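You operate a simulated robot arm through the tools that you are given. There is no shell and no other tool.

You are at the controls of a simulated robot arm. One attempt, no reset.

## Task
Free the frame on the post, loosening its clamp last.
Fine: park the gauge, wind the jack down and screw the thumb bolt out.
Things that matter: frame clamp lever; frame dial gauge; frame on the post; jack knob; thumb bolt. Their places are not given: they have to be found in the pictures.

Only the result counts: the job must be done as asked and must still hold three seconds after the hand-in. Knocking over, shifting, dropping, spilling or breaking anything else fails it.

## Robot
A 6-joint arm with a two-finger parallel gripper, fixed in place. Base frame: the origin is on the floor under the middle of its stand, x ahead of it, y to its left, z up; the work surface is at about z = 0.84. Readings come in m, degrees, newtons and seconds.
With the tool pointing down near the work surface it reaches from about 0.36 to 0.82 m from the base axis. Its first joint turns from -166.0 to 166.0 degrees. Payload 3.91 kg.
The TCP is the grasp point between the finger pads, 0.03 m short of the fingertips. In the tool frame z runs along the fingers and y along their closing line. The gripper opens to 0.11 m. The fingers are 0.02 m wide and 0.01 m thick; the gripper's body (0.048 by 0.112 m) begins 0.055 m behind the TCP.
Orientation is that of the tool frame in the base frame, as a unit quaternion [w, x, y, z]. With the fingers straight down and closing along the base's y, the tool's x points along the base's -x, its y along +y and its z along -z.

## Interface
- The arm moves only by the tool nudge_tool. Its argument "rows" is one flat list of numbers, 7 for each row, row after row: the shift along the base's x, y, z in m, then the turn, a rotation vector about the base's x, y, z in degrees, then the opening, from 0 (shut) to 1 (fully open). In form: [tx, ty, tz, ax, ay, az, fingers, tx, ty, tz, ax, ay, az, fingers, ...]. A call has 1 to 20 rows; each row is the pose to reach, as a shift and turn from the pose commanded when the call began. Rows are played at 5 a second. More than 0.05 m and 8.6 degrees between two rows, or a gripper value outside its range, and nothing of the call is played. A pose out of reach is approached as far as the arm can. The call stops where the force on the tool passes 40 N (or 10 N more than at its start, if that is more) or the arm is blocked; 0.2 s more then pass. The fingers move at their own pace (about 0.045 m/s each) and stop on an object; they squeeze with about 43 N. The grip force told is the motor's: it shows also when the fingers shut on nothing. Time passes only in rows, and 0.2 s behind the last, so rows that repeat a pose let the fingers close. It gives the time, the measured TCP pose, the force on the tool (base axes), the opening and the grip force at its end, in the units of the frame above (readings bear some noise), with the torque about the TCP (base axes, N m) and any sound that the robot's microphone picked up.
- Cameras (640 x 400 px; columns grow to the right, rows downward): "scene" is fixed at [0.3998, 0.4981, 1.5495]; the picture's right is [-0.55, 0.84, 0.00], its down [0.47, 0.31, -0.82] and it looks along [-0.69, -0.45, -0.57] (base axes); focal length 214 px, centre (320, 200). "wrist" rides on the gripper at [0.077, 0.007, -0.114] in the tool frame; the picture's right is [-0.09, 1.00, 0.00], its down [-0.80, -0.07, -0.59] and it looks along [-0.59, -0.05, 0.80] (tool axes); focal length 270 px, centre (320, 200).
- capture(camera): a new picture of that camera. No time passes.
- lift_body(by): slides the trunk up (or, below 0, down) by that many m; the arm rides with it, the base frame stays. It gives what a move gives, with no picture.
- locate(camera, pixels): for up to 12 pixels [column, row] of the newest picture of that camera ("zoom" is the newest enlarged one), the place [x, y, z] in the base frame of the surface seen there, good to about 0.002 m. No time passes.
- enlarge(camera, box): a new picture of the part [left, top, right, bottom] of that camera's present view, enlarged. No time passes.
- hand_in(): hands the job in; it is judged then, once.

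Leave the gripper open and the arm clear of the work at the hand-in unless told otherwise.

The tools are called after "Call:" as name(argument=value, ...) on one line, values as JSON. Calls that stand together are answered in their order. nudge_tool: Moves the arm, as the interface text tells. Its arguments: {"type":"object","properties":{"rows":{"type":"array"}},"required":["rows"]} The other tools are called the same way: lift_body (by) moves the trunk up or down; capture (camera) takes a picture; locate (camera, pixels) gives the place of the surface under pixels of a picture; enlarge (camera, box) takes an enlarged picture of a part of a camera's view; hand_in () hands the job in.

At the start:

```text
time: 0.0
position: [0.2113, 0.3907, 1.3271]
orientation: [-0.001, 0.0, 1.0, 0.0]
ft_force: [0.0, -0.7, 0.1]
torque: [0.01, 0.01, -0.03]
width: 0.1099
grasp_force: 0.1
trunk travel left (down, up): [-0.575, 0.035]
```

scene: 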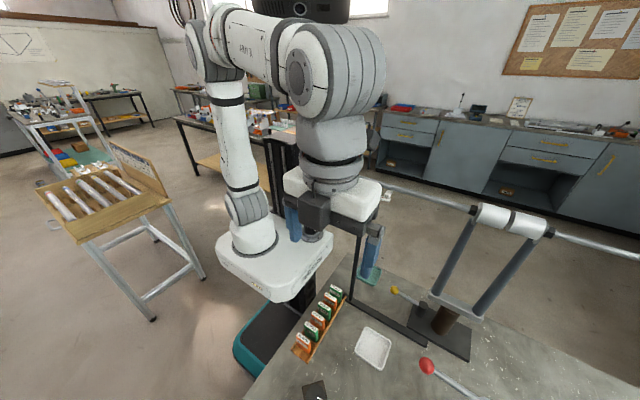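
wrist: 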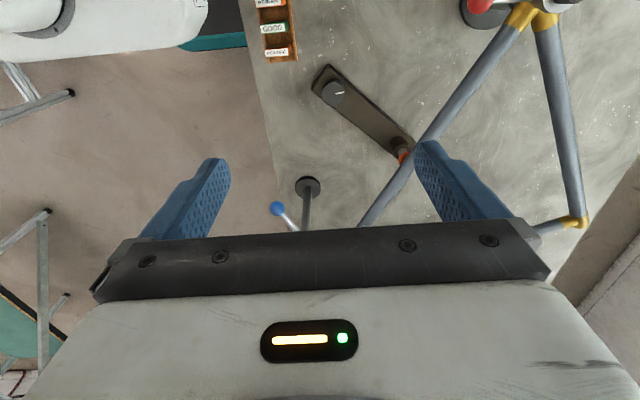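

I see the arm at its start pose. The scene view shows part of a frame on a post at lower right, and the wrist view shows more of it. First I take fresh pictures of both cameras and enlarge the relevant parts.

Call:
enlarge(camera="scene", box=[280, 180, 640, 400])

Call:
enlarge(camera="wrist", box=[240, 0, 640, 250])

```text
1.78 times, centred on (460, 290) of scene
```

zoom: 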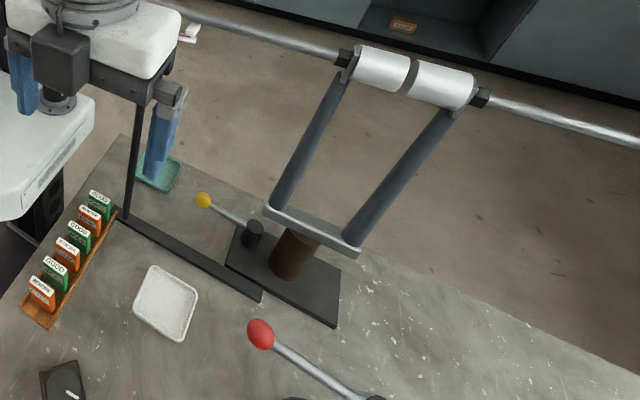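

```text
1.60 times, centred on (440, 125) of wrist
```

zoom: 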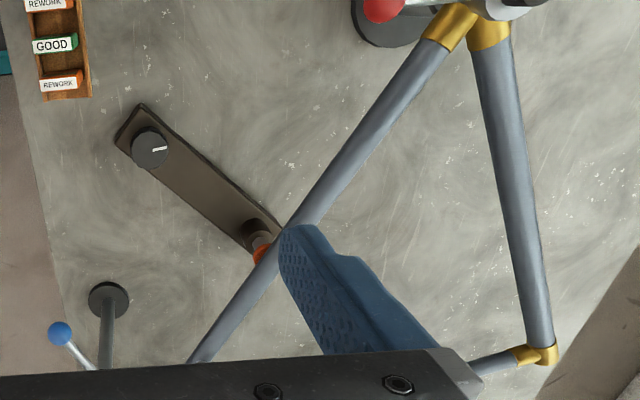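

The zoomed wrist view shows a triangular bicycle-like frame with golden lugs, a red-ball lever near its top, a dark plate with a knob and an orange part, and a disc-based stand with a blue ball. I'll locate these in the zoom picture.

Call:
locate(camera="zoom", pixels=[[150, 148], [258, 248], [108, 300], [62, 333], [380, 8], [455, 25], [490, 30], [395, 30], [545, 355], [520, 180], [350, 160], [200, 350]])

Call:
capture(camera="wrist")

```text
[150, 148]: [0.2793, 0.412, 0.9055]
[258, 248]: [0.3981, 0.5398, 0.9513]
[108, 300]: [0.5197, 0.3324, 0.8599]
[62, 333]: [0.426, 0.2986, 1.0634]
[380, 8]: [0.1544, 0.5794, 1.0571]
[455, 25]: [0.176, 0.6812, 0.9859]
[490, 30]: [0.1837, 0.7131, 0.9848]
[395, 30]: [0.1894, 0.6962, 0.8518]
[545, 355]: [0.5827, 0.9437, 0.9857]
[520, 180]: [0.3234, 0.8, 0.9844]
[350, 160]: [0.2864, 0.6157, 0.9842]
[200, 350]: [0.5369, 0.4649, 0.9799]
```

```text
taken
```

wrist: 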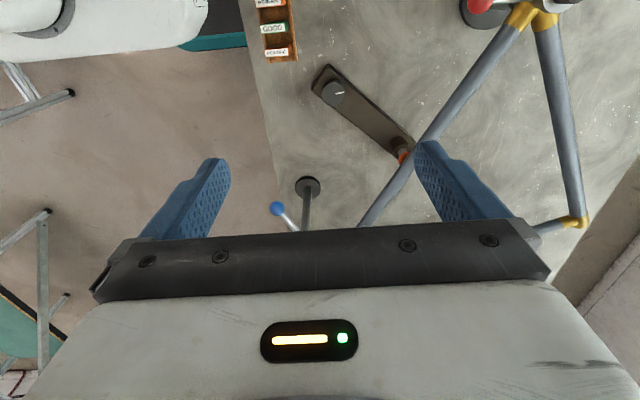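

The frame lies flat at about z=0.985. Now I locate the items of the scene view: yellow ball, dark plate, brown post, roller frame, red ball, tray.

Call:
enlarge(camera="scene", box=[280, 180, 640, 400])

Call:
locate(camera="scene", pixels=[[394, 290], [421, 310], [443, 328], [470, 340], [480, 300], [513, 222], [426, 365], [470, 395], [374, 348], [318, 390], [450, 240], [402, 322]])

```text
1.78 times, centred on (460, 290) of scene
```

zoom: 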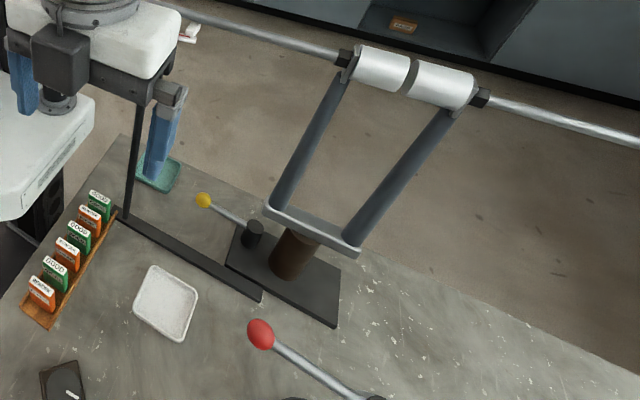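

```text
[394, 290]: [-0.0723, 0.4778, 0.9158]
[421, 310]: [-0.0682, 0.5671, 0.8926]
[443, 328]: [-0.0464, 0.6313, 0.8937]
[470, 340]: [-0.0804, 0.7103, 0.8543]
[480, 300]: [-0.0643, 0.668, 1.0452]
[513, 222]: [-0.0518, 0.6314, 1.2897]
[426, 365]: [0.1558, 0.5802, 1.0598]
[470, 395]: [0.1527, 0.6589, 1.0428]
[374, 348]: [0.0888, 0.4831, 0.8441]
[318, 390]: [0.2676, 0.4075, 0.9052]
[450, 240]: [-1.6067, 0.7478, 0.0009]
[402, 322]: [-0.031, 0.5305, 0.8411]
```

Next I locate points along the overhead rail, the two bars and the objects at its foot, to know what must not be touched.

Call:
locate(camera="scene", pixels=[[390, 188], [430, 198], [470, 208], [560, 238], [600, 246], [635, 254], [432, 290], [480, 318], [352, 240], [354, 300], [372, 275], [368, 250]])

Call:
enlarge(camera="scene", box=[360, 260, 520, 360])

Call:
enlarge(camera="scene", box=[300, 320, 520, 400])

```text
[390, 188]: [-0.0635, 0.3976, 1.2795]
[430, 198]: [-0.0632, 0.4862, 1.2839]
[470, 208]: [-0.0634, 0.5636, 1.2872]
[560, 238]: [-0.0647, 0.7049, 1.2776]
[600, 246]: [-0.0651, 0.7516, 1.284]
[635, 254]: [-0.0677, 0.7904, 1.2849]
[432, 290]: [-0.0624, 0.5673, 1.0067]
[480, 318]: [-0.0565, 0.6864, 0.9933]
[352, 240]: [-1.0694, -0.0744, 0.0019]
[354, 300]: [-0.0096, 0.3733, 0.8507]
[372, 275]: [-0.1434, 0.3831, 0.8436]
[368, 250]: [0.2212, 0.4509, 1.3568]
```

```text
4.00 times, centred on (440, 310) of scene
```

zoom: 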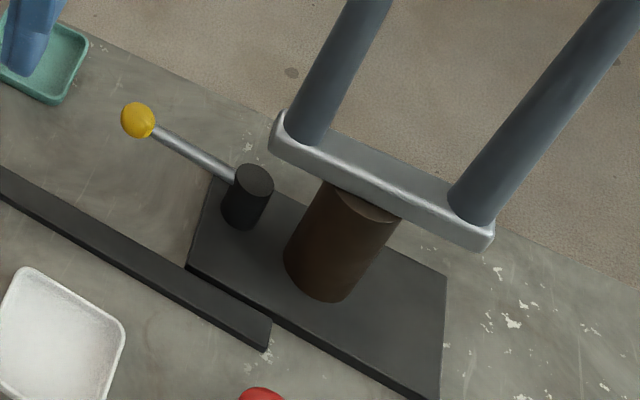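

```text
2.91 times, centred on (410, 360) of scene
```

zoom: 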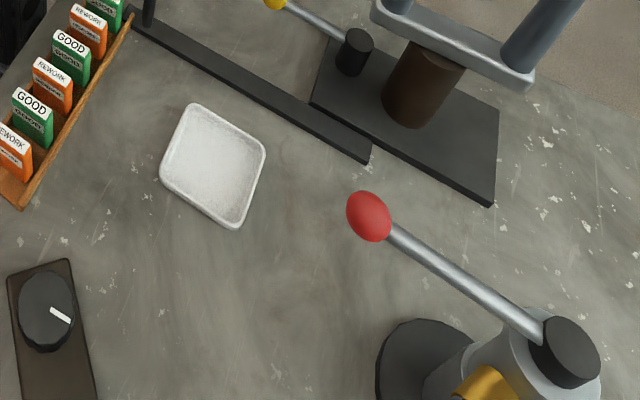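

The yellow-lever stand at x≈-0.06 carries a rail at z≈1.285 and appears to be a separate fixture. The dark plate with the marked knob (0.28, 0.41) reaches under the frame tube. I move the empty gripper up and toward +y, clear above everything, for a better view of the clamp.

Call:
nudge_tool(rows=[0, 0, 0.03, 0, 0, 0, 1, -0.02, 0.04, 0.05, 0, 0, 0, 1, -0.04, 0.08, 0.06, 0, 0, 0, 1, -0.06, 0.12, 0.06, 0, 0, 0, 1, -0.08, 0.16, 0.06, 0, 0, 0, 1, -0.09, 0.19, 0.06, 0, 0, 0, 1])

Call:
capture(camera="wrist")

Call:
capture(camera="scene")

```text
time: 1.4
position: [0.1199, 0.582, 1.3851]
orientation: [0.0, 0.0, 1.0, 0.0]
ft_force: [-0.5, 0.2, -0.3]
torque: [-0.02, -0.03, -0.02]
width: 0.1098
grasp_force: 0.0
trunk travel left (down, up): [-0.575, 0.035]
```

```text
taken
```

wrist: 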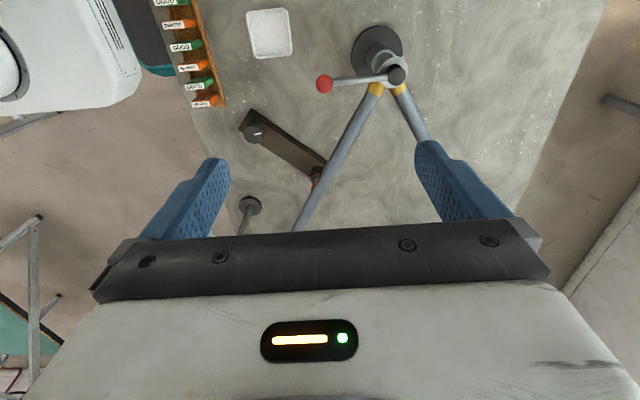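

```text
taken
```

scene: 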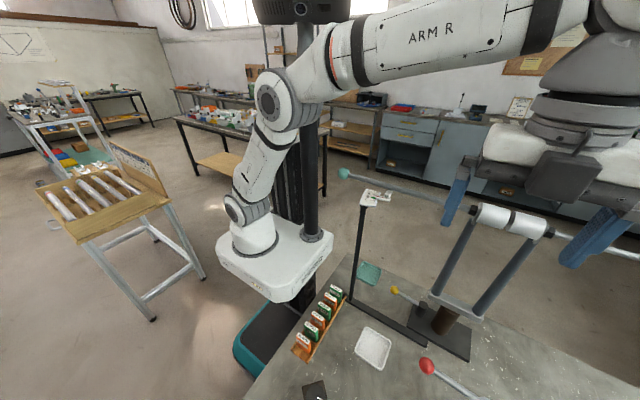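

The clamp head with red lever is now at wrist pixels (325–400, 85), with two tubes leaving it. I enlarge that region.

Call:
enlarge(camera="wrist", box=[290, 10, 450, 110])

Call:
locate(camera="zoom", pixels=[[138, 300], [200, 290], [260, 285], [370, 280], [425, 255], [345, 320], [450, 330], [340, 150], [390, 200], [300, 160]])

Call:
enlarge(camera="wrist", box=[220, 95, 420, 235])

```text
4.00 times, centred on (370, 60) of wrist
```

zoom: 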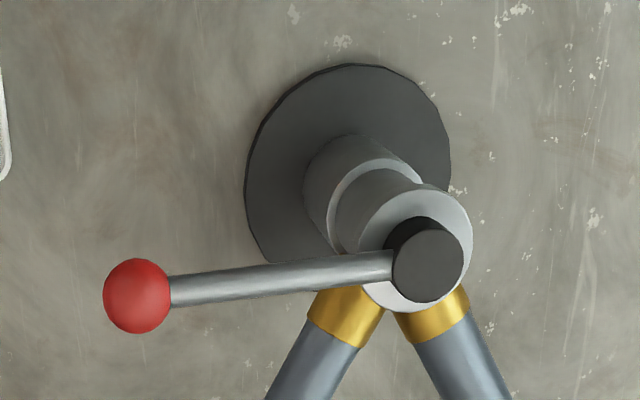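

```text
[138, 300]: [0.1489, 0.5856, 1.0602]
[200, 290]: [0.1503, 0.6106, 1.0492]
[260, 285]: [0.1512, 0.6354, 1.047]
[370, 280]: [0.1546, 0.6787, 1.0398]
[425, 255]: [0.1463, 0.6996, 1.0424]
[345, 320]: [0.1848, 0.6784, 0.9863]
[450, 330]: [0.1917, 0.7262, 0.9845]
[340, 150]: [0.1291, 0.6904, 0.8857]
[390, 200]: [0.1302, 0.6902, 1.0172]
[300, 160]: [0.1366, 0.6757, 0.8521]
```

```text
2.86 times, centred on (320, 165) of wrist
```

zoom: 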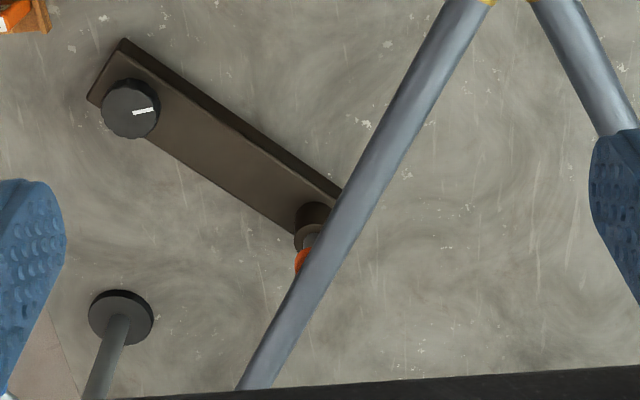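

The clamp hub is around (0.147, 0.70, 1.04) with its lever pointing to -y. Next I move +x to view the far part of the frame, the gauge stand and the thumb bolt.

Call:
nudge_tool(rows=[0.04, 0, 0, 0, 0, 0, 1, 0.08, 0, 0, 0, 0, 0, 1, 0.12, 0, 0, 0, 0, 0, 1, 0.16, -0.01, 0, 0, 0, 0, 1, 0.2, -0.02, 0, 0, 0, 0, 1, 0.24, -0.03, 0, 0, 0, 0, 1, 0.27, -0.03, 0, 0, 0, 0, 1])

Call:
capture(camera="wrist")

Call:
enlarge(camera="wrist", box=[180, 0, 500, 200])

```text
time: 3.0
position: [0.3869, 0.5442, 1.3832]
orientation: [0.0, 0.0, 1.0, 0.0]
ft_force: [0.1, 0.1, -1.0]
torque: [0.03, -0.02, 0.03]
width: 0.1099
grasp_force: 0.1
out of reach, approached as far as the arm can: row 7
trunk travel left (down, up): [-0.575, 0.035]
```

```text
taken
```

wrist: 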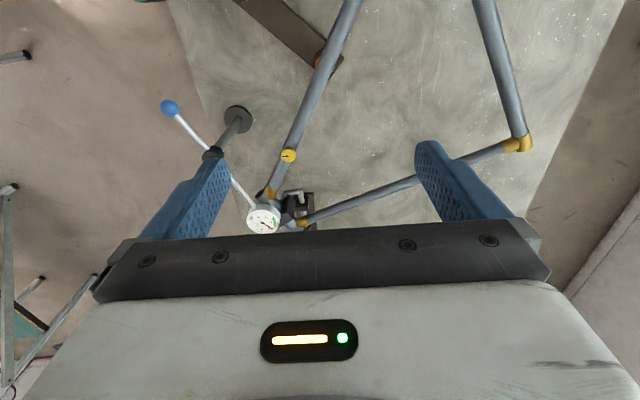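

```text
2.00 times, centred on (340, 100) of wrist
```

zoom: 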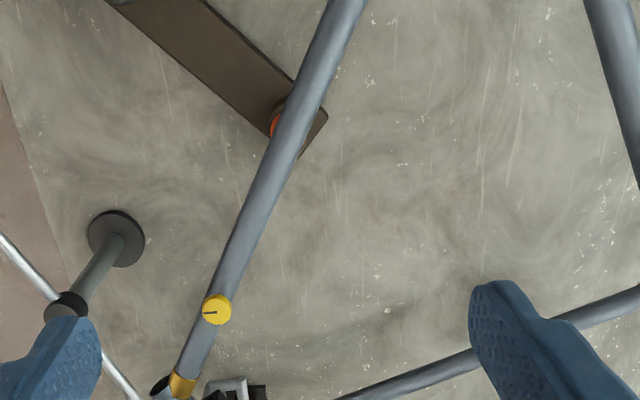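

Now I see the gauge arm (blue ball at (169,108), pivot near (212,152), dial face at (263,218)), a yellow knob on the tube at (288,155), and a black/silver bracket at (300,205). I locate these.

Call:
locate(camera="wrist", pixels=[[169, 108], [195, 135], [210, 151], [240, 190], [263, 218], [288, 155], [270, 192], [295, 200], [310, 215], [238, 118], [517, 144], [320, 63]])

Call:
enlarge(camera="wrist", box=[150, 90, 350, 235])

```text
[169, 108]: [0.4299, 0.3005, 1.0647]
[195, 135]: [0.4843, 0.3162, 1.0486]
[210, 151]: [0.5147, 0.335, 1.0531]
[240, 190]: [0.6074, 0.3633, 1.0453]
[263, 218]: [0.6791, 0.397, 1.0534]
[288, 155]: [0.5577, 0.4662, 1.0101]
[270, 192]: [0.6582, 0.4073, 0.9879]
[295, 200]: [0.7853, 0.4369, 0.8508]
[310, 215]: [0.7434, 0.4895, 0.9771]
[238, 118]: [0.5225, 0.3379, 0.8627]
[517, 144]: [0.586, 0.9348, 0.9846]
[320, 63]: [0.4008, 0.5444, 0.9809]
```

```text
2.76 times, centred on (250, 162) of wrist
```

zoom: 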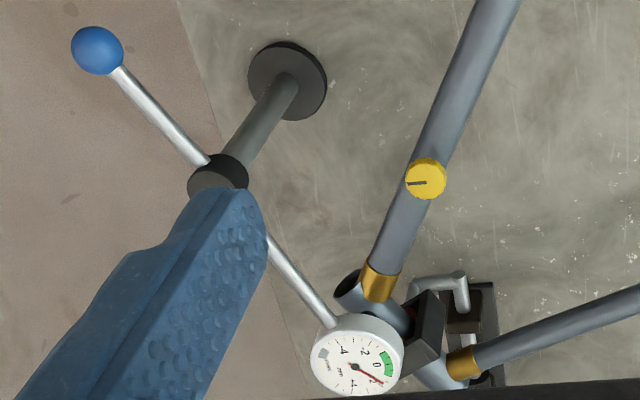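

The yellow knob with a dark mark sits on the tube at (0.558, 0.466, 1.01), and a bracket holds the head tube near (0.74, 0.45). I move the camera lower and nearer to see the gauge, the bracket and the knob better.

Call:
nudge_tool(rows=[0.01, -0.03, -0.02, 0, 0, 0, 1, 0.02, -0.06, -0.05, 0, 0, 0, 1, 0.03, -0.09, -0.08, 0, 0, 0, 1, 0.05, -0.11, -0.11, 0, 0, 0, 1, 0.07, -0.12, -0.13, 0, 0, 0, 1, 0.1, -0.12, -0.14, 0, 0, 0, 1])

Call:
enlarge(camera="wrist", box=[200, 0, 520, 240])

Call:
capture(camera="wrist")

```text
time: 4.4
position: [0.4889, 0.425, 1.244]
orientation: [0.0, 0.0, 1.0, 0.0]
ft_force: [0.6, -0.2, 0.3]
torque: [-0.01, 0.03, -0.02]
width: 0.1099
grasp_force: 0.1
trunk travel left (down, up): [-0.575, 0.035]
```

```text
1.67 times, centred on (360, 120) of wrist
```

zoom: 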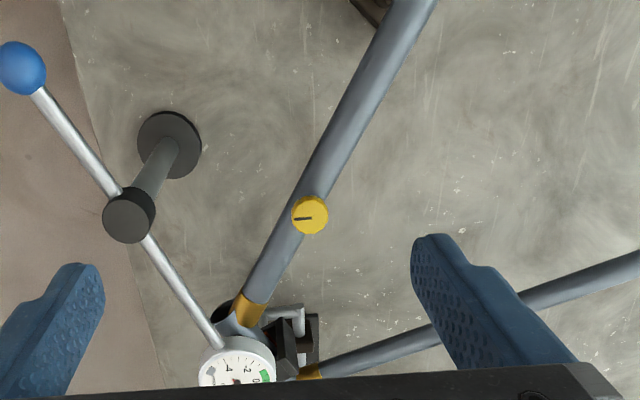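

```text
taken
```

wrist: 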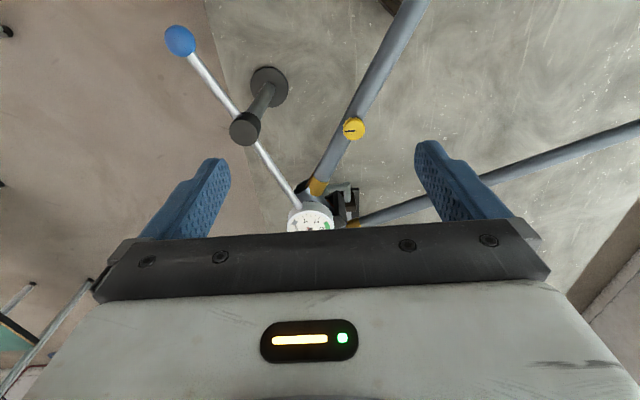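

The bracket is still half hidden by the gripper body. I shift 0.07 m in +x and tilt the tool outward by 24° so the bracket moves into the upper part of the picture.

Call:
nudge_tool(rows=[0.02, 0, 0, 0, -6, 0, 1, 0.04, 0, 0, 0, -12, 0, 1, 0.06, 0, 0, 0, -18, 0, 1, 0.07, 0, 0, 0, -24, 0, 1])

Call:
enlarge(camera="wrist", box=[200, 0, 520, 240])

Call:
capture(camera="wrist")

```text
time: 5.4
position: [0.5573, 0.4266, 1.2439]
orientation: [0.208, 0.0, 0.978, -0.001]
ft_force: [0.4, 0.1, -1.1]
torque: [0.04, -0.05, 0.0]
width: 0.1099
grasp_force: 0.0
trunk travel left (down, up): [-0.575, 0.035]
```

```text
1.67 times, centred on (360, 120) of wrist
```

zoom: 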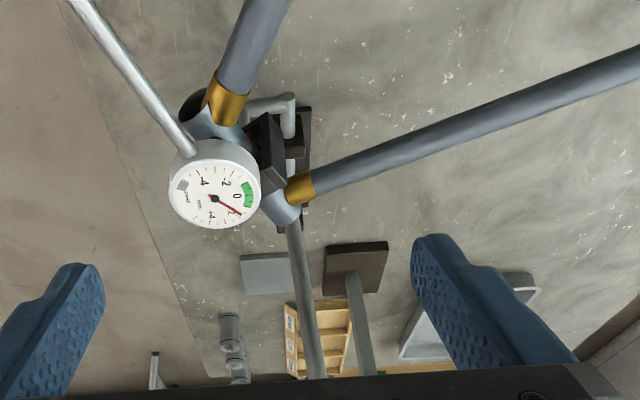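

```text
taken
```

wrist: 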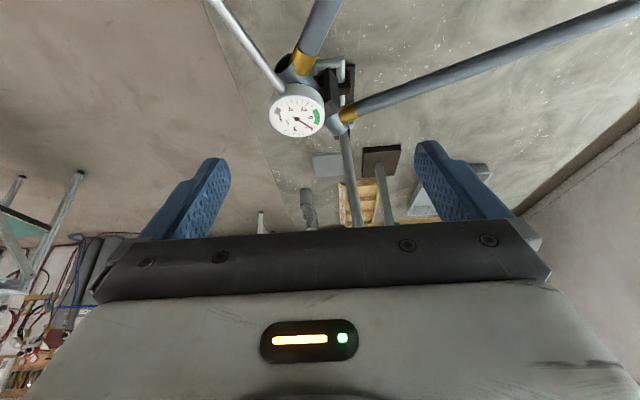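

I enlarge the bracket with the head tube and the rod behind it.

Call:
enlarge(camera="wrist", box=[265, 40, 385, 140])

Call:
locate(camera="wrist", pixels=[[297, 110], [344, 68], [330, 70], [335, 85], [345, 100], [350, 95], [340, 125], [346, 145], [357, 190], [382, 160], [327, 163], [305, 195]])

Call:
enlarge(camera="wrist", box=[230, 130, 440, 235])

```text
4.00 times, centred on (325, 90) of wrist
```

zoom: 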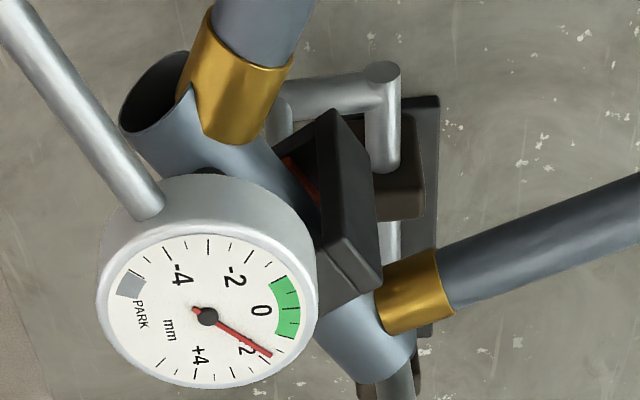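

```text
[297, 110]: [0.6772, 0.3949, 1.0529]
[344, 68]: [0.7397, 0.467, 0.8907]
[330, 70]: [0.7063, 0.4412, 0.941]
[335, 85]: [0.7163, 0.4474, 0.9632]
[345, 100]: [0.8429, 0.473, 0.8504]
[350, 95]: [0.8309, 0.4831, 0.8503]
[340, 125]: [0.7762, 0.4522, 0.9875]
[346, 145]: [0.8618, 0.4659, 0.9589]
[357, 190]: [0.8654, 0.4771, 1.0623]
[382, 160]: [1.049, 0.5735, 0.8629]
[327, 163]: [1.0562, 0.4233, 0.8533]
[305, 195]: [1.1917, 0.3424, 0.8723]
```

```text
3.05 times, centred on (335, 182) of wrist
```

zoom: 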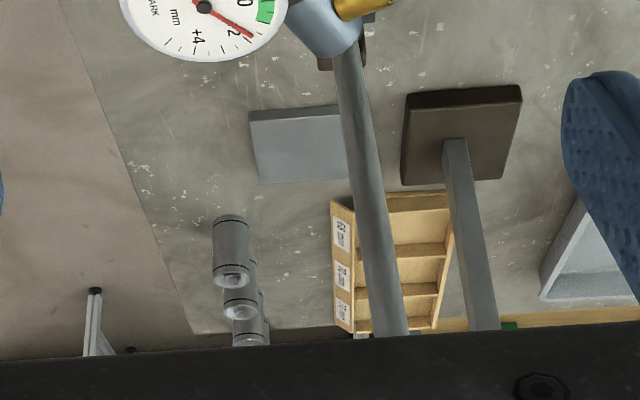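

The dial reads about +2 mm and has a PARK mark. The gauge arm pivots at about (0.515, 0.335), with the blue ball as its handle at (0.43, 0.30, 1.06). First I undo the tilt and go back above the blue ball, staying at z≥1.2.

Call:
nudge_tool(rows=[-0.02, -0.02, 0, 0, 6, 0, 1, -0.04, -0.045, 0, 0, 12, 0, 1, -0.065, -0.07, 0, 0, 18, 0, 1, -0.09, -0.095, 0, 0, 24, 0, 1, -0.11, -0.115, 0, 0, 24, 0, 1, -0.127, -0.127, 0, 0, 24, 0, 1])

Call:
capture(camera="wrist")

```text
time: 6.8
position: [0.4289, 0.2975, 1.2444]
orientation: [0.0, 0.0, 1.0, -0.001]
ft_force: [-0.7, 0.6, 0.2]
torque: [0.01, -0.01, -0.01]
width: 0.11
grasp_force: 0.1
trunk travel left (down, up): [-0.575, 0.035]
```

```text
taken
```

wrist: 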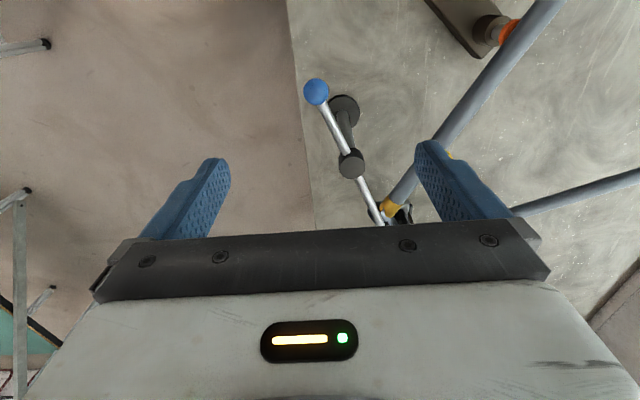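

The blue ball is at (316,91) straight ahead, and the jack's orange collar shows at (508,30). I enlarge both and locate ball edges to get its centre.

Call:
enlarge(camera="wrist", box=[420, 0, 580, 100])

Call:
enlarge(camera="wrist", box=[280, 60, 440, 235])

Call:
locate(camera="wrist", pixels=[[316, 91], [307, 91], [325, 91], [316, 82], [316, 101], [330, 115], [340, 138], [351, 163], [360, 185], [375, 213], [505, 30], [485, 25]])

```text
4.00 times, centred on (500, 50) of wrist
```

zoom: 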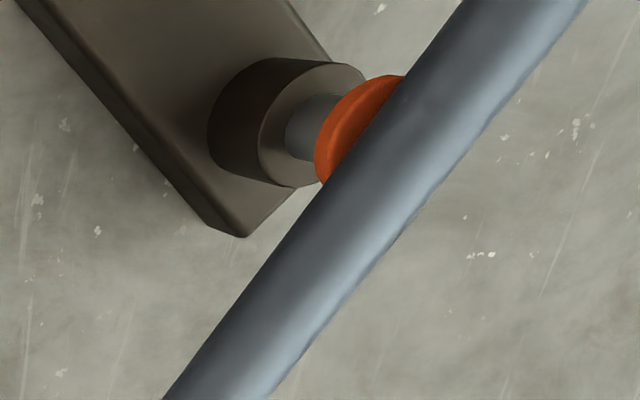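

```text
2.29 times, centred on (360, 148) of wrist
```

zoom: 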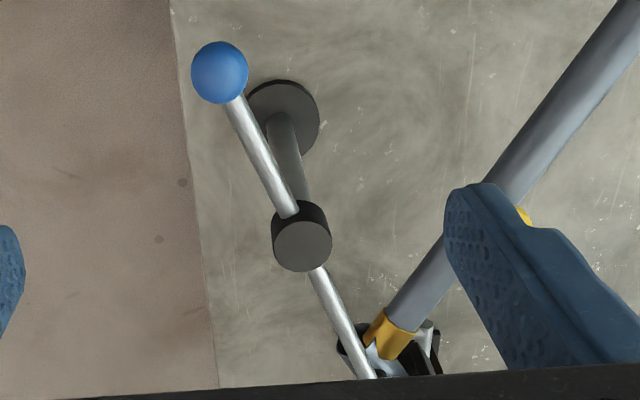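

```text
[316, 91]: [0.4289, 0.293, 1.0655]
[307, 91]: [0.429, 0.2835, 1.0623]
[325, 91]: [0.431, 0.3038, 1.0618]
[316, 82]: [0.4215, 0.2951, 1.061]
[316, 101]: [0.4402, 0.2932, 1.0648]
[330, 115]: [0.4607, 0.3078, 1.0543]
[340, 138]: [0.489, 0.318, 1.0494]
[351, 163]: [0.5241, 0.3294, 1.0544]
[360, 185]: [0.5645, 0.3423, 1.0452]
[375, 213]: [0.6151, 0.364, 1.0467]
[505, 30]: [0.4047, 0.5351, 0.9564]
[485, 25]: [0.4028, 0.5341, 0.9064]
```

Ball centre ≈ (0.432, 0.295, 1.053), about 26 mm across, and the arm lies along about 20° with pivot ≈ (0.521, 0.331). I turn the tool +20° so the fingers straddle the ball tangentially, half close and come down part of the way.

Call:
nudge_tool(rows=[0.001, -0.001, -0.03, 0, 0, 7, 0.5, 0.002, -0.002, -0.07, 0, 0, 14, 0.5, 0.003, -0.003, -0.11, 0, 0, 20, 0.5, 0.003, -0.003, -0.125, 0, 0, 20, 0.5])

Call:
capture(camera="wrist")

```text
time: 7.8
position: [0.433, 0.2944, 1.1175]
orientation: [0.0, -0.175, 0.985, 0.0]
ft_force: [0.7, 0.5, -0.8]
torque: [0.0, 0.04, 0.01]
width: 0.0549
grasp_force: 0.0
trunk travel left (down, up): [-0.575, 0.035]
```

```text
taken
```

wrist: 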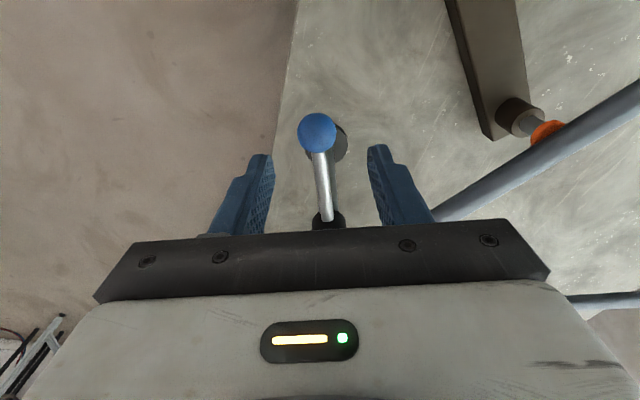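

The ball is centred between the fingers (318,132). I lower 0.062 m so the pads straddle it.

Call:
nudge_tool(rows=[0, 0, -0.03, 0, 0, 0, 0.5, 0, 0, -0.062, 0, 0, 0, 0.5, 0, 0, -0.062, 0, 0, 0, 0.4])

Call:
capture(camera="wrist")

```text
time: 8.6
position: [0.4337, 0.2939, 1.0552]
orientation: [0.0, -0.175, 0.985, 0.0]
ft_force: [0.0, -0.2, -0.1]
torque: [0.05, 0.01, 0.01]
width: 0.0442
grasp_force: 0.1
trunk travel left (down, up): [-0.575, 0.035]
```

```text
taken
```

wrist: 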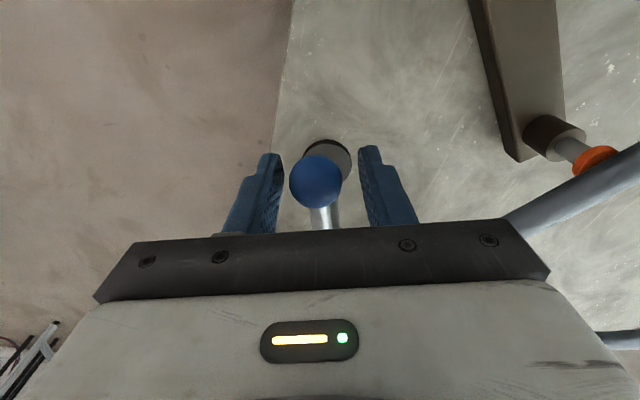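

The ball is caged between the fingers. I now swing the arm clockwise (seen from above) by 40° along its arc, so the dial moves away from the frame toward -y.

Call:
nudge_tool(rows=[-0.0044, 0.0125, 0, 0, 0, -8, 0.4, -0.0069, 0.0255, 0, 0, 0, -16, 0.4, -0.0076, 0.0388, 0, 0, 0, -24, 0.4, -0.0064, 0.0519, 0, 0, 0, -32, 0.4, -0.0035, 0.0648, 0, 0, 0, -40, 0.4])

Call:
capture(camera="wrist")

```text
time: 9.8
position: [0.4286, 0.3599, 1.0563]
orientation: [0.0, 0.174, 0.985, 0.0]
ft_force: [-0.3, 0.2, 0.1]
torque: [0.0, -0.03, 0.0]
width: 0.0437
grasp_force: 0.0
trunk travel left (down, up): [-0.575, 0.035]
```

```text
taken
```

wrist: 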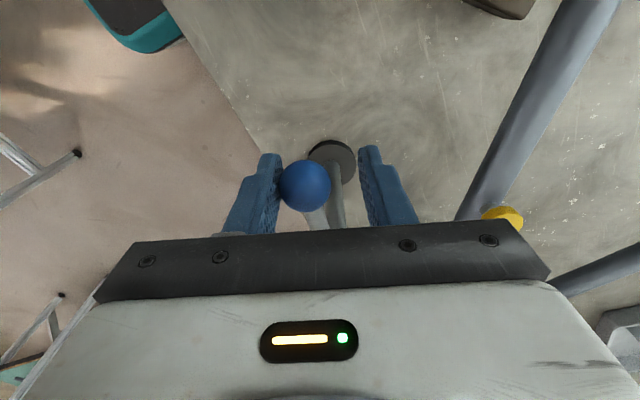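

The ball follows freely with no force. I swing another 40° clockwise.

Call:
nudge_tool(rows=[0.0048, 0.0124, 0, 0, 0, -8, 0.4, 0.0112, 0.024, 0, 0, 0, -16, 0.4, 0.0192, 0.0346, 0, 0, 0, -24, 0.4, 0.0285, 0.0439, 0, 0, 0, -32, 0.4, 0.0391, 0.0519, 0, 0, 0, -40, 0.4])

Call:
capture(camera="wrist")

```text
time: 10.8
position: [0.45, 0.3915, 1.0563]
orientation: [-0.002, 0.42, 0.907, -0.012]
ft_force: [-19.1, -24.9, 7.5]
torque: [-0.51, 0.02, 0.17]
width: 0.0595
grasp_force: 15.7
trunk travel left (down, up): [-0.575, 0.035]
stopped in row 4: the force on the tool passed its limit at 48 N (the readings are from after the stop); the commanded pose is now the measured one
```

```text
taken
```

wrist: 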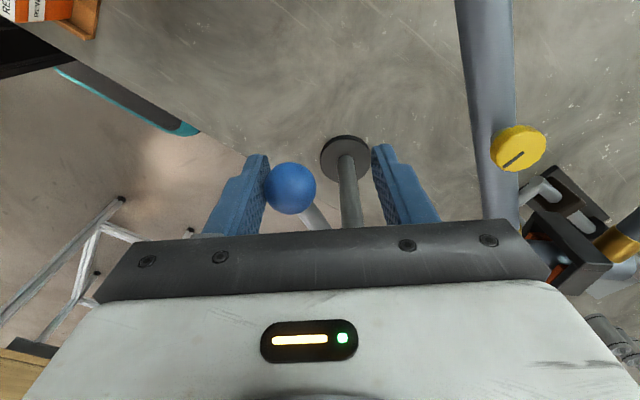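

The force rose to 48 N at about 63° of swing, so an end stop is reached. I back off about 10 mm along the arc, open a little, then rise straight up and look at the dial.

Call:
nudge_tool(rows=[-0.006, -0.007, 0, 0, 0, 0, 0.55, -0.007, -0.0085, 0, 0, 0, 0, 0.6])

Call:
capture(camera="wrist")

```text
time: 11.4
position: [0.4466, 0.3893, 1.055]
orientation: [-0.001, 0.42, 0.908, -0.007]
ft_force: [-0.4, 0.2, -0.6]
torque: [0.02, 0.01, 0.01]
width: 0.066
grasp_force: 0.0
trunk travel left (down, up): [-0.575, 0.035]
```

```text
taken
```

wrist: 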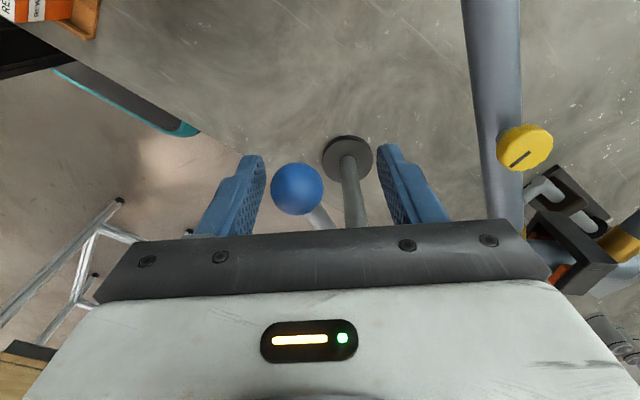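

No residual force. I rise straight up 0.15 m, then turn the tool back and go toward (0.58, 0.24) to read the dial.

Call:
nudge_tool(rows=[0, 0, 0.04, 0, 0, 0, 0.6, 0, 0, 0.08, 0, 0, 0, 0.7, 0, 0, 0.12, 0, 0, 8, 0.8, 0.02, -0.02, 0.15, 0, 0, 16, 1, 0.045, -0.05, 0.16, 0, 0, 24, 1, 0.07, -0.08, 0.16, 0, 0, 32, 1, 0.1, -0.11, 0.16, 0, 0, 40, 1, 0.125, -0.135, 0.16, 0, 0, 48, 1, 0.145, -0.15, 0.16, 0, 0, 50, 1])

Call:
capture(camera="wrist")

```text
time: 13.4
position: [0.5922, 0.2378, 1.2135]
orientation: [0.002, -0.003, 1.0, -0.007]
ft_force: [0.0, -0.6, 0.9]
torque: [0.0, 0.02, -0.02]
width: 0.1101
grasp_force: 0.2
trunk travel left (down, up): [-0.575, 0.035]
```

```text
taken
```

wrist: 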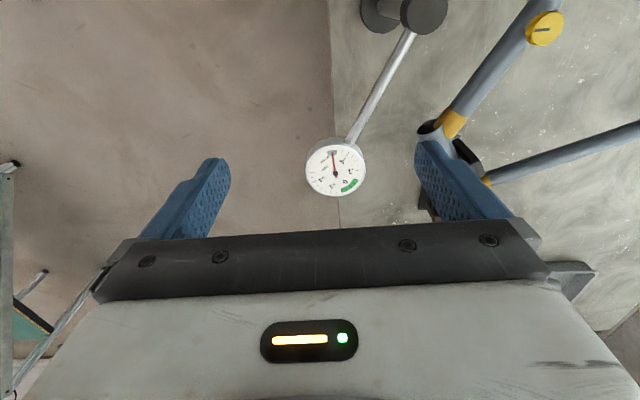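

The dial at (336,167) now hangs away from the frame. I enlarge it to read the needle, and also the yellow knob at (545,28).

Call:
enlarge(camera="wrist", box=[296, 127, 376, 207])

Call:
locate(camera="wrist", pixels=[[336, 167], [380, 85], [424, 12], [545, 28], [534, 35], [557, 20], [545, 45], [520, 55], [440, 125], [490, 180]])

Call:
enlarge(camera="wrist", box=[400, 0, 600, 125])

```text
5.00 times, centred on (336, 167) of wrist
```

zoom: 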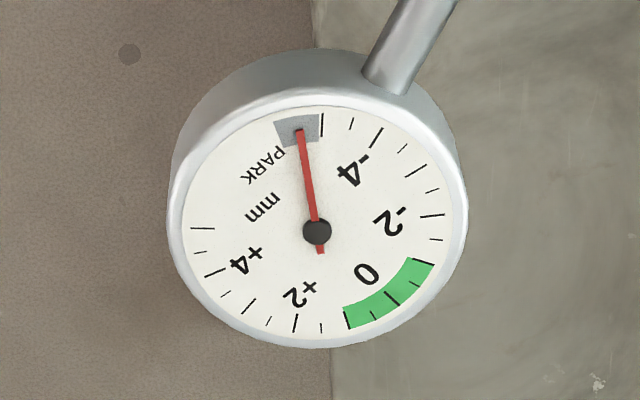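

```text
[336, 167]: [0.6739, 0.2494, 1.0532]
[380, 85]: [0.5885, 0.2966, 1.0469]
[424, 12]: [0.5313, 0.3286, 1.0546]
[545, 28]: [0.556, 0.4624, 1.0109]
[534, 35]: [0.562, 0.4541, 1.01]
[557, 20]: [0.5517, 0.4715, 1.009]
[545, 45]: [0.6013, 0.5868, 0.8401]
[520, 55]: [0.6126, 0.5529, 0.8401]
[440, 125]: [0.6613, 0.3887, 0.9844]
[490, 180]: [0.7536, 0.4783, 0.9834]
```

```text
3.20 times, centred on (500, 62) of wrist
```

zoom: 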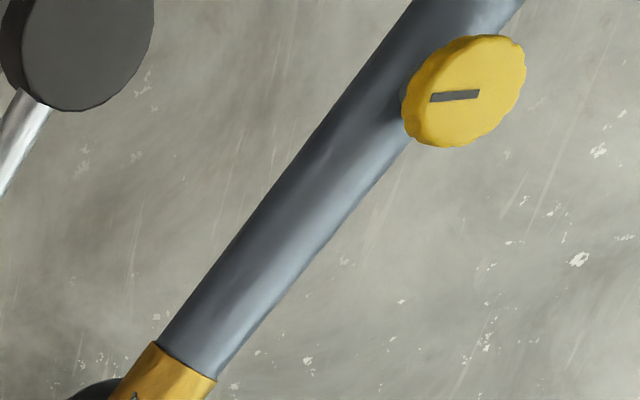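

The needle rests on the PARK mark, so the gauge is parked. Next is the jack: I travel at z≈1.21 back to above the marked black knob near (0.28, 0.41).

Call:
nudge_tool(rows=[-0.04, 0.025, 0, 0, 0, 0, 1, -0.08, 0.05, 0, 0, 0, 0, 1, -0.12, 0.075, 0, 0, 0, 0, 1, -0.16, 0.1, 0, 0, 0, 0, 1, -0.2, 0.125, 0, 0, 0, 0, 1, -0.24, 0.15, -0.01, 0, 0, 0, 1, -0.27, 0.17, -0.02, 0, 0, 0, 1])

Call:
capture(camera="wrist")

Call:
enlarge(camera="wrist", box=[220, 0, 480, 240])

```text
time: 15.0
position: [0.3218, 0.4089, 1.1932]
orientation: [0.002, -0.002, 1.0, -0.007]
ft_force: [-0.3, 0.0, -0.2]
torque: [-0.03, -0.03, -0.02]
width: 0.11
grasp_force: 0.1
trunk travel left (down, up): [-0.575, 0.035]
```

```text
taken
```

wrist: 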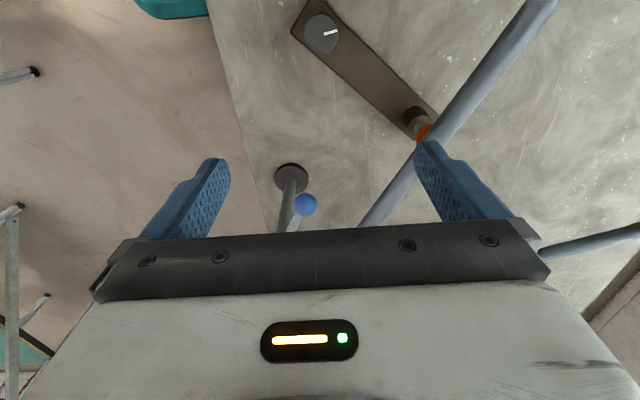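

```text
1.67 times, centred on (350, 120) of wrist
```

zoom: 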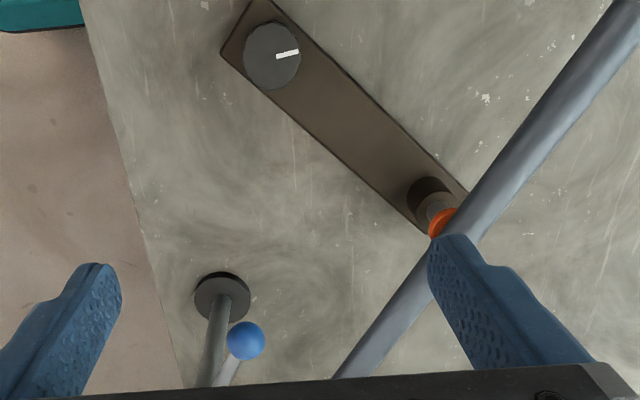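

The knob is at (322,33), its white mark pointing roughly toward +y. I zoom in on it and locate its rim, top and the plate next to it.

Call:
enlarge(camera="wrist", box=[280, 0, 380, 80])

Call:
locate(camera="wrist", pixels=[[322, 33], [307, 33], [336, 33], [322, 18], [322, 50], [329, 33], [350, 60], [360, 110], [412, 115], [422, 133], [325, 58], [306, 204]])

```text
5.00 times, centred on (330, 40) of wrist
```

zoom: 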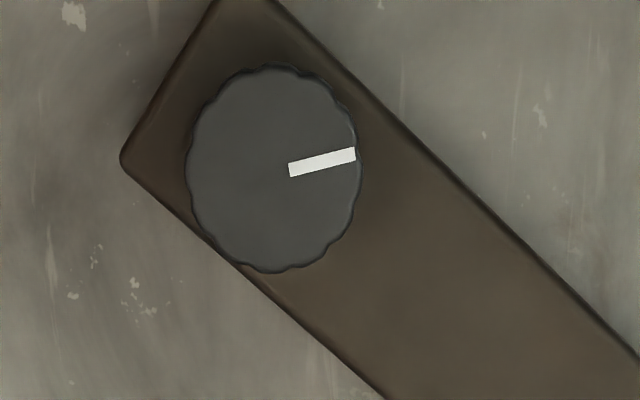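

```text
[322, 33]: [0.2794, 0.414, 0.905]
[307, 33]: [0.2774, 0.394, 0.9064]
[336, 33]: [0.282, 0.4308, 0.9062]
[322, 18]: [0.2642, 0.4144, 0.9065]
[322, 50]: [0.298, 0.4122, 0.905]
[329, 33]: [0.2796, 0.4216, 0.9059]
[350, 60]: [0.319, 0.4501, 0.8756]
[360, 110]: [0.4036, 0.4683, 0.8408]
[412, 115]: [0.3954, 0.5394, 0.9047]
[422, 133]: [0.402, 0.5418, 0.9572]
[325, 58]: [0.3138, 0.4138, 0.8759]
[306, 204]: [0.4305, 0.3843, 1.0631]
```

Knob: centre ≈ (0.280, 0.412), 44 mm across, top z 0.906, plate top z 0.876. Before turning it I take a baseline close-up of the jack's ram and orange pad at (420,125) from this pose.

Call:
enlarge(camera="wrist", box=[380, 85, 460, 150])

Call:
locate(camera="zoom", pixels=[[230, 200], [300, 230], [330, 250], [350, 270], [290, 180], [350, 200], [400, 240], [310, 300], [340, 320], [420, 320]])

```text
6.15 times, centred on (420, 118) of wrist
```

zoom: 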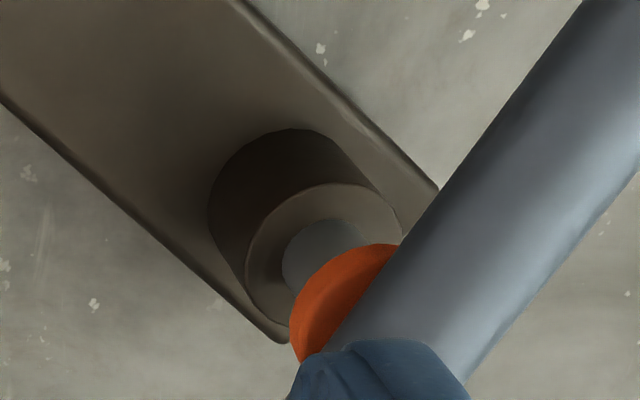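

```text
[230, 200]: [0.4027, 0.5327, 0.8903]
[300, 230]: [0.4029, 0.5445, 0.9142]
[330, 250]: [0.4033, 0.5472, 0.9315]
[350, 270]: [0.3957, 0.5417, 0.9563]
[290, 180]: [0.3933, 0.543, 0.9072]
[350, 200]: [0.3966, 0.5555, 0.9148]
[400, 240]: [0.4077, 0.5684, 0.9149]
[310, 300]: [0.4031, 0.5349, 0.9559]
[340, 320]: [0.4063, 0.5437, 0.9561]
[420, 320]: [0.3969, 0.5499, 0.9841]
```

Baseline noted: orange pad visible surface at z≈0.956. Now I move over the knob centre and descend with the fingers opened to about 77 mm, stopping at z≈0.96 first.

Call:
nudge_tool(rows=[-0.02, 0.001, -0.03, 0, 0, 0, 0.7, -0.042, 0.003, -0.07, 0, 0, 0, 0.7, -0.042, 0.003, -0.115, 0, 0, 0, 0.7, -0.042, 0.003, -0.16, 0, 0, 0, 0.7, -0.042, 0.003, -0.2, 0, 0, 0, 0.7, -0.042, 0.003, -0.233, 0, 0, 0, 0.7])

Call:
capture(camera="wrist")

```text
time: 16.4
position: [0.2791, 0.4108, 0.9621]
orientation: [0.003, -0.002, 1.0, -0.008]
ft_force: [0.6, 0.1, 0.6]
torque: [-0.02, 0.0, -0.01]
width: 0.0769
grasp_force: 0.0
trunk travel left (down, up): [-0.575, 0.035]
```

```text
taken
```

wrist: 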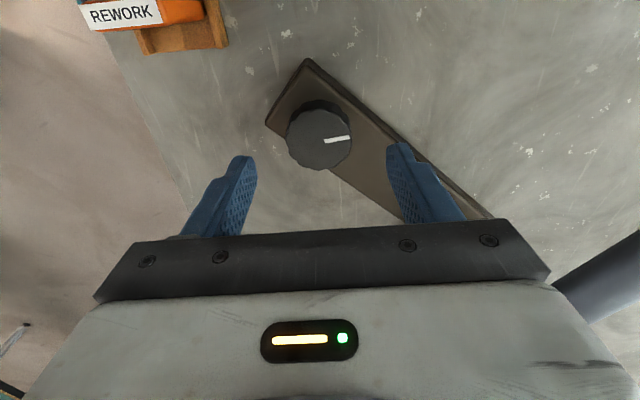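

The knob is centred between the fingers at (319,135). I correct the slight tilt, descend to z≈0.911 and close on the knob.

Call:
nudge_tool(rows=[0, 0.001, -0.025, 0.9, 0.3, 0, 0.7, 0, 0.001, -0.051, 0.9, 0.3, 0, 0.7, 0, 0.001, -0.051, 0.9, 0.3, 0, 0.2, 0, 0.001, -0.051, 0.9, 0.3, 0, 0.2, 0, 0.001, -0.051, 0.9, 0.3, 0, 0.2, 0, 0.001, -0.051, 0.9, 0.3, 0, 0.2])

Call:
capture(camera="wrist")

```text
time: 17.8
position: [0.2793, 0.4086, 0.911]
orientation: [-0.002, -0.003, 1.0, -0.001]
ft_force: [2.0, -17.1, -2.0]
torque: [-0.9, -0.17, -0.05]
width: 0.0451
grasp_force: 45.4
trunk travel left (down, up): [-0.575, 0.035]
```

```text
taken
```

wrist: 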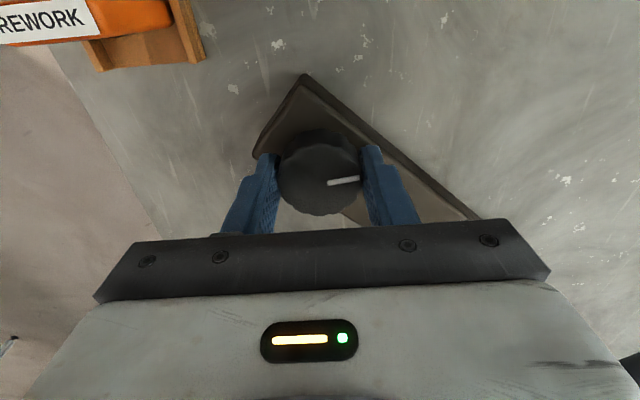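

The fingers hold the knob (45 mm) but a side force of -17 N in y shows I'm about 3 mm off. I shift the command -3.5 mm in y to relax it.

Call:
nudge_tool(rows=[0, -0.0035, 0, 0, 0, 0, 0.2, 0, -0.0035, 0, 0, 0, 0, 0.2])

```text
time: 18.4
position: [0.2785, 0.4099, 0.9103]
orientation: [-0.001, -0.004, 1.0, 0.001]
ft_force: [-6.2, -2.2, -5.7]
torque: [0.31, 1.14, 0.02]
width: 0.0452
grasp_force: 45.1
trunk travel left (down, up): [-0.575, 0.035]
```

The side force is nearly gone. I now turn the knob counter-clockwise (seen from above) by 40° as a trial and read the torque and sound.

Call:
nudge_tool(rows=[0, 0, 0, 0, 0, 8, 0.2, 0, 0, 0, 0, 0, 16, 0.2, 0, 0, 0, 0, 0, 24, 0.2, 0, 0, 0, 0, 0, 32, 0.2, 0, 0, 0, 0, 0, 40, 0.2])

Call:
capture(camera="wrist")

```text
time: 19.6
position: [0.279, 0.4087, 0.9097]
orientation: [-0.002, -0.347, 0.938, 0.0]
ft_force: [-2.9, -2.3, -8.7]
torque: [0.54, -0.59, -0.02]
width: 0.045
grasp_force: 45.2
trunk travel left (down, up): [-0.575, 0.035]
```

```text
taken
```

wrist: 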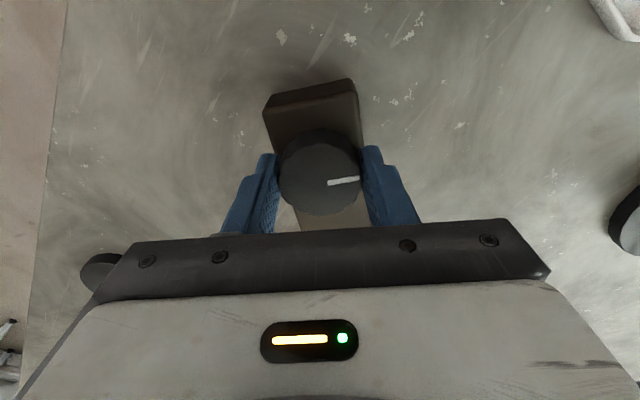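

The knob turned with the hand (its mark kept its place in the picture), with nearly no torque. I release, go back up to the same observation pose and check whether the orange pad rose or sank.

Call:
nudge_tool(rows=[0, 0, 0, 0, 0, 0, 0.7, 0, 0, 0, 0, 0, 0, 0.7, 0, 0, 0.04, 0, 0, 0, 0.7, 0, 0, 0.08, 0, 0, -8, 0.7, 0.01, 0, 0.12, 0, 0, -16, 0.8, 0.02, 0, 0.16, 0, 0, -24, 0.9, 0.03, 0, 0.2, 0, 0, -32, 1, 0.042, 0, 0.24, 0, 0, -40, 1, 0.042, 0, 0.2825, 0, 0, -40, 1])

Call:
enlarge(camera="wrist", box=[380, 85, 460, 150])

Call:
locate(camera="zoom", pixels=[[230, 200], [300, 230], [330, 250], [350, 270], [290, 180], [350, 200], [400, 240], [310, 300], [340, 320], [420, 320]])

Call:
capture(camera="wrist")

```text
time: 21.6
position: [0.3199, 0.4096, 1.1942]
orientation: [-0.002, -0.002, 1.0, 0.0]
ft_force: [0.0, 1.3, 0.9]
torque: [0.04, 0.03, 0.01]
width: 0.1101
grasp_force: 0.0
trunk travel left (down, up): [-0.575, 0.035]
```

```text
6.15 times, centred on (420, 118) of wrist
```

zoom: 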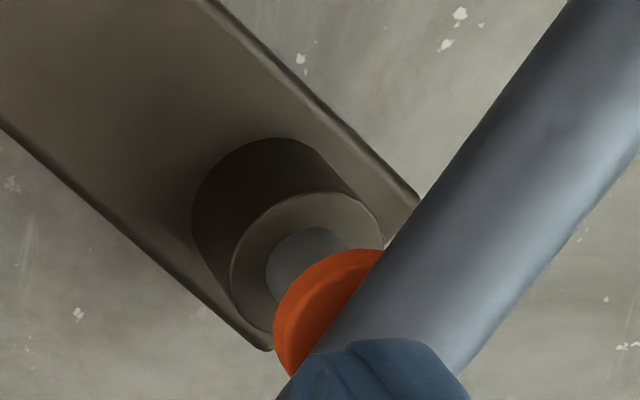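

```text
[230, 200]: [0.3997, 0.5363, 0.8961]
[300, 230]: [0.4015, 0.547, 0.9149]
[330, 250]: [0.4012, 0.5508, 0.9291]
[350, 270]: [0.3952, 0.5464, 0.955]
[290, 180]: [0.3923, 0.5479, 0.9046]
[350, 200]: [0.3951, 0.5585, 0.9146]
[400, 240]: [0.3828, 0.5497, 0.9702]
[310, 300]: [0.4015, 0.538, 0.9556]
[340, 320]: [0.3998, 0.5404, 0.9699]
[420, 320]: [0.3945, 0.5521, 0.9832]
```

```text
taken
```

wrist: 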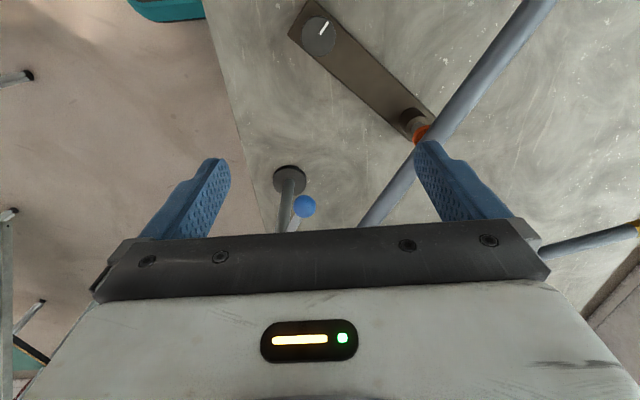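

The change after 40° is too small to tell from here (pad z 0.956 → 0.955). I take a closer, flatter side view of the ram and pad: yaw +60°, tilt 20°, TCP at about (0.356, 0.463, 1.03), staying clear of the parked gauge's blue ball.

Call:
nudge_tool(rows=[0.004, 0.007, -0.02, 1.3, -2.26, 7.4, 1, 0.009, 0.013, -0.04, 2.6, -4.5, 14.8, 1, 0.013, 0.02, -0.06, 3.9, -6.8, 22.2, 1, 0.017, 0.027, -0.08, 5.2, -9.05, 29.6, 1, 0.022, 0.033, -0.1, 6.5, -11.3, 37, 1, 0.026, 0.04, -0.12, 7.8, -13.6, 44.5, 1, 0.03, 0.047, -0.145, 9.15, -15.8, 51.9, 1, 0.0345, 0.0535, -0.1675, 10.46, -18.1, 59.3, 1])

Call:
capture(camera="wrist")

```text
time: 23.4
position: [0.3567, 0.4627, 1.0242]
orientation: [0.149, -0.495, 0.851, 0.086]
ft_force: [0.4, 0.1, -0.2]
torque: [0.02, 0.0, 0.02]
width: 0.11
grasp_force: 0.2
trunk travel left (down, up): [-0.575, 0.035]
```

```text
taken
```

wrist: 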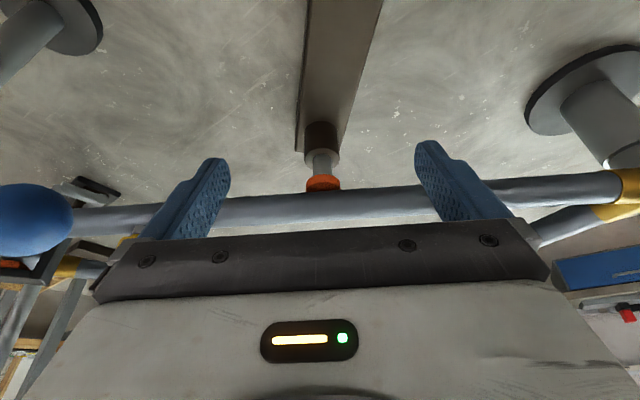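

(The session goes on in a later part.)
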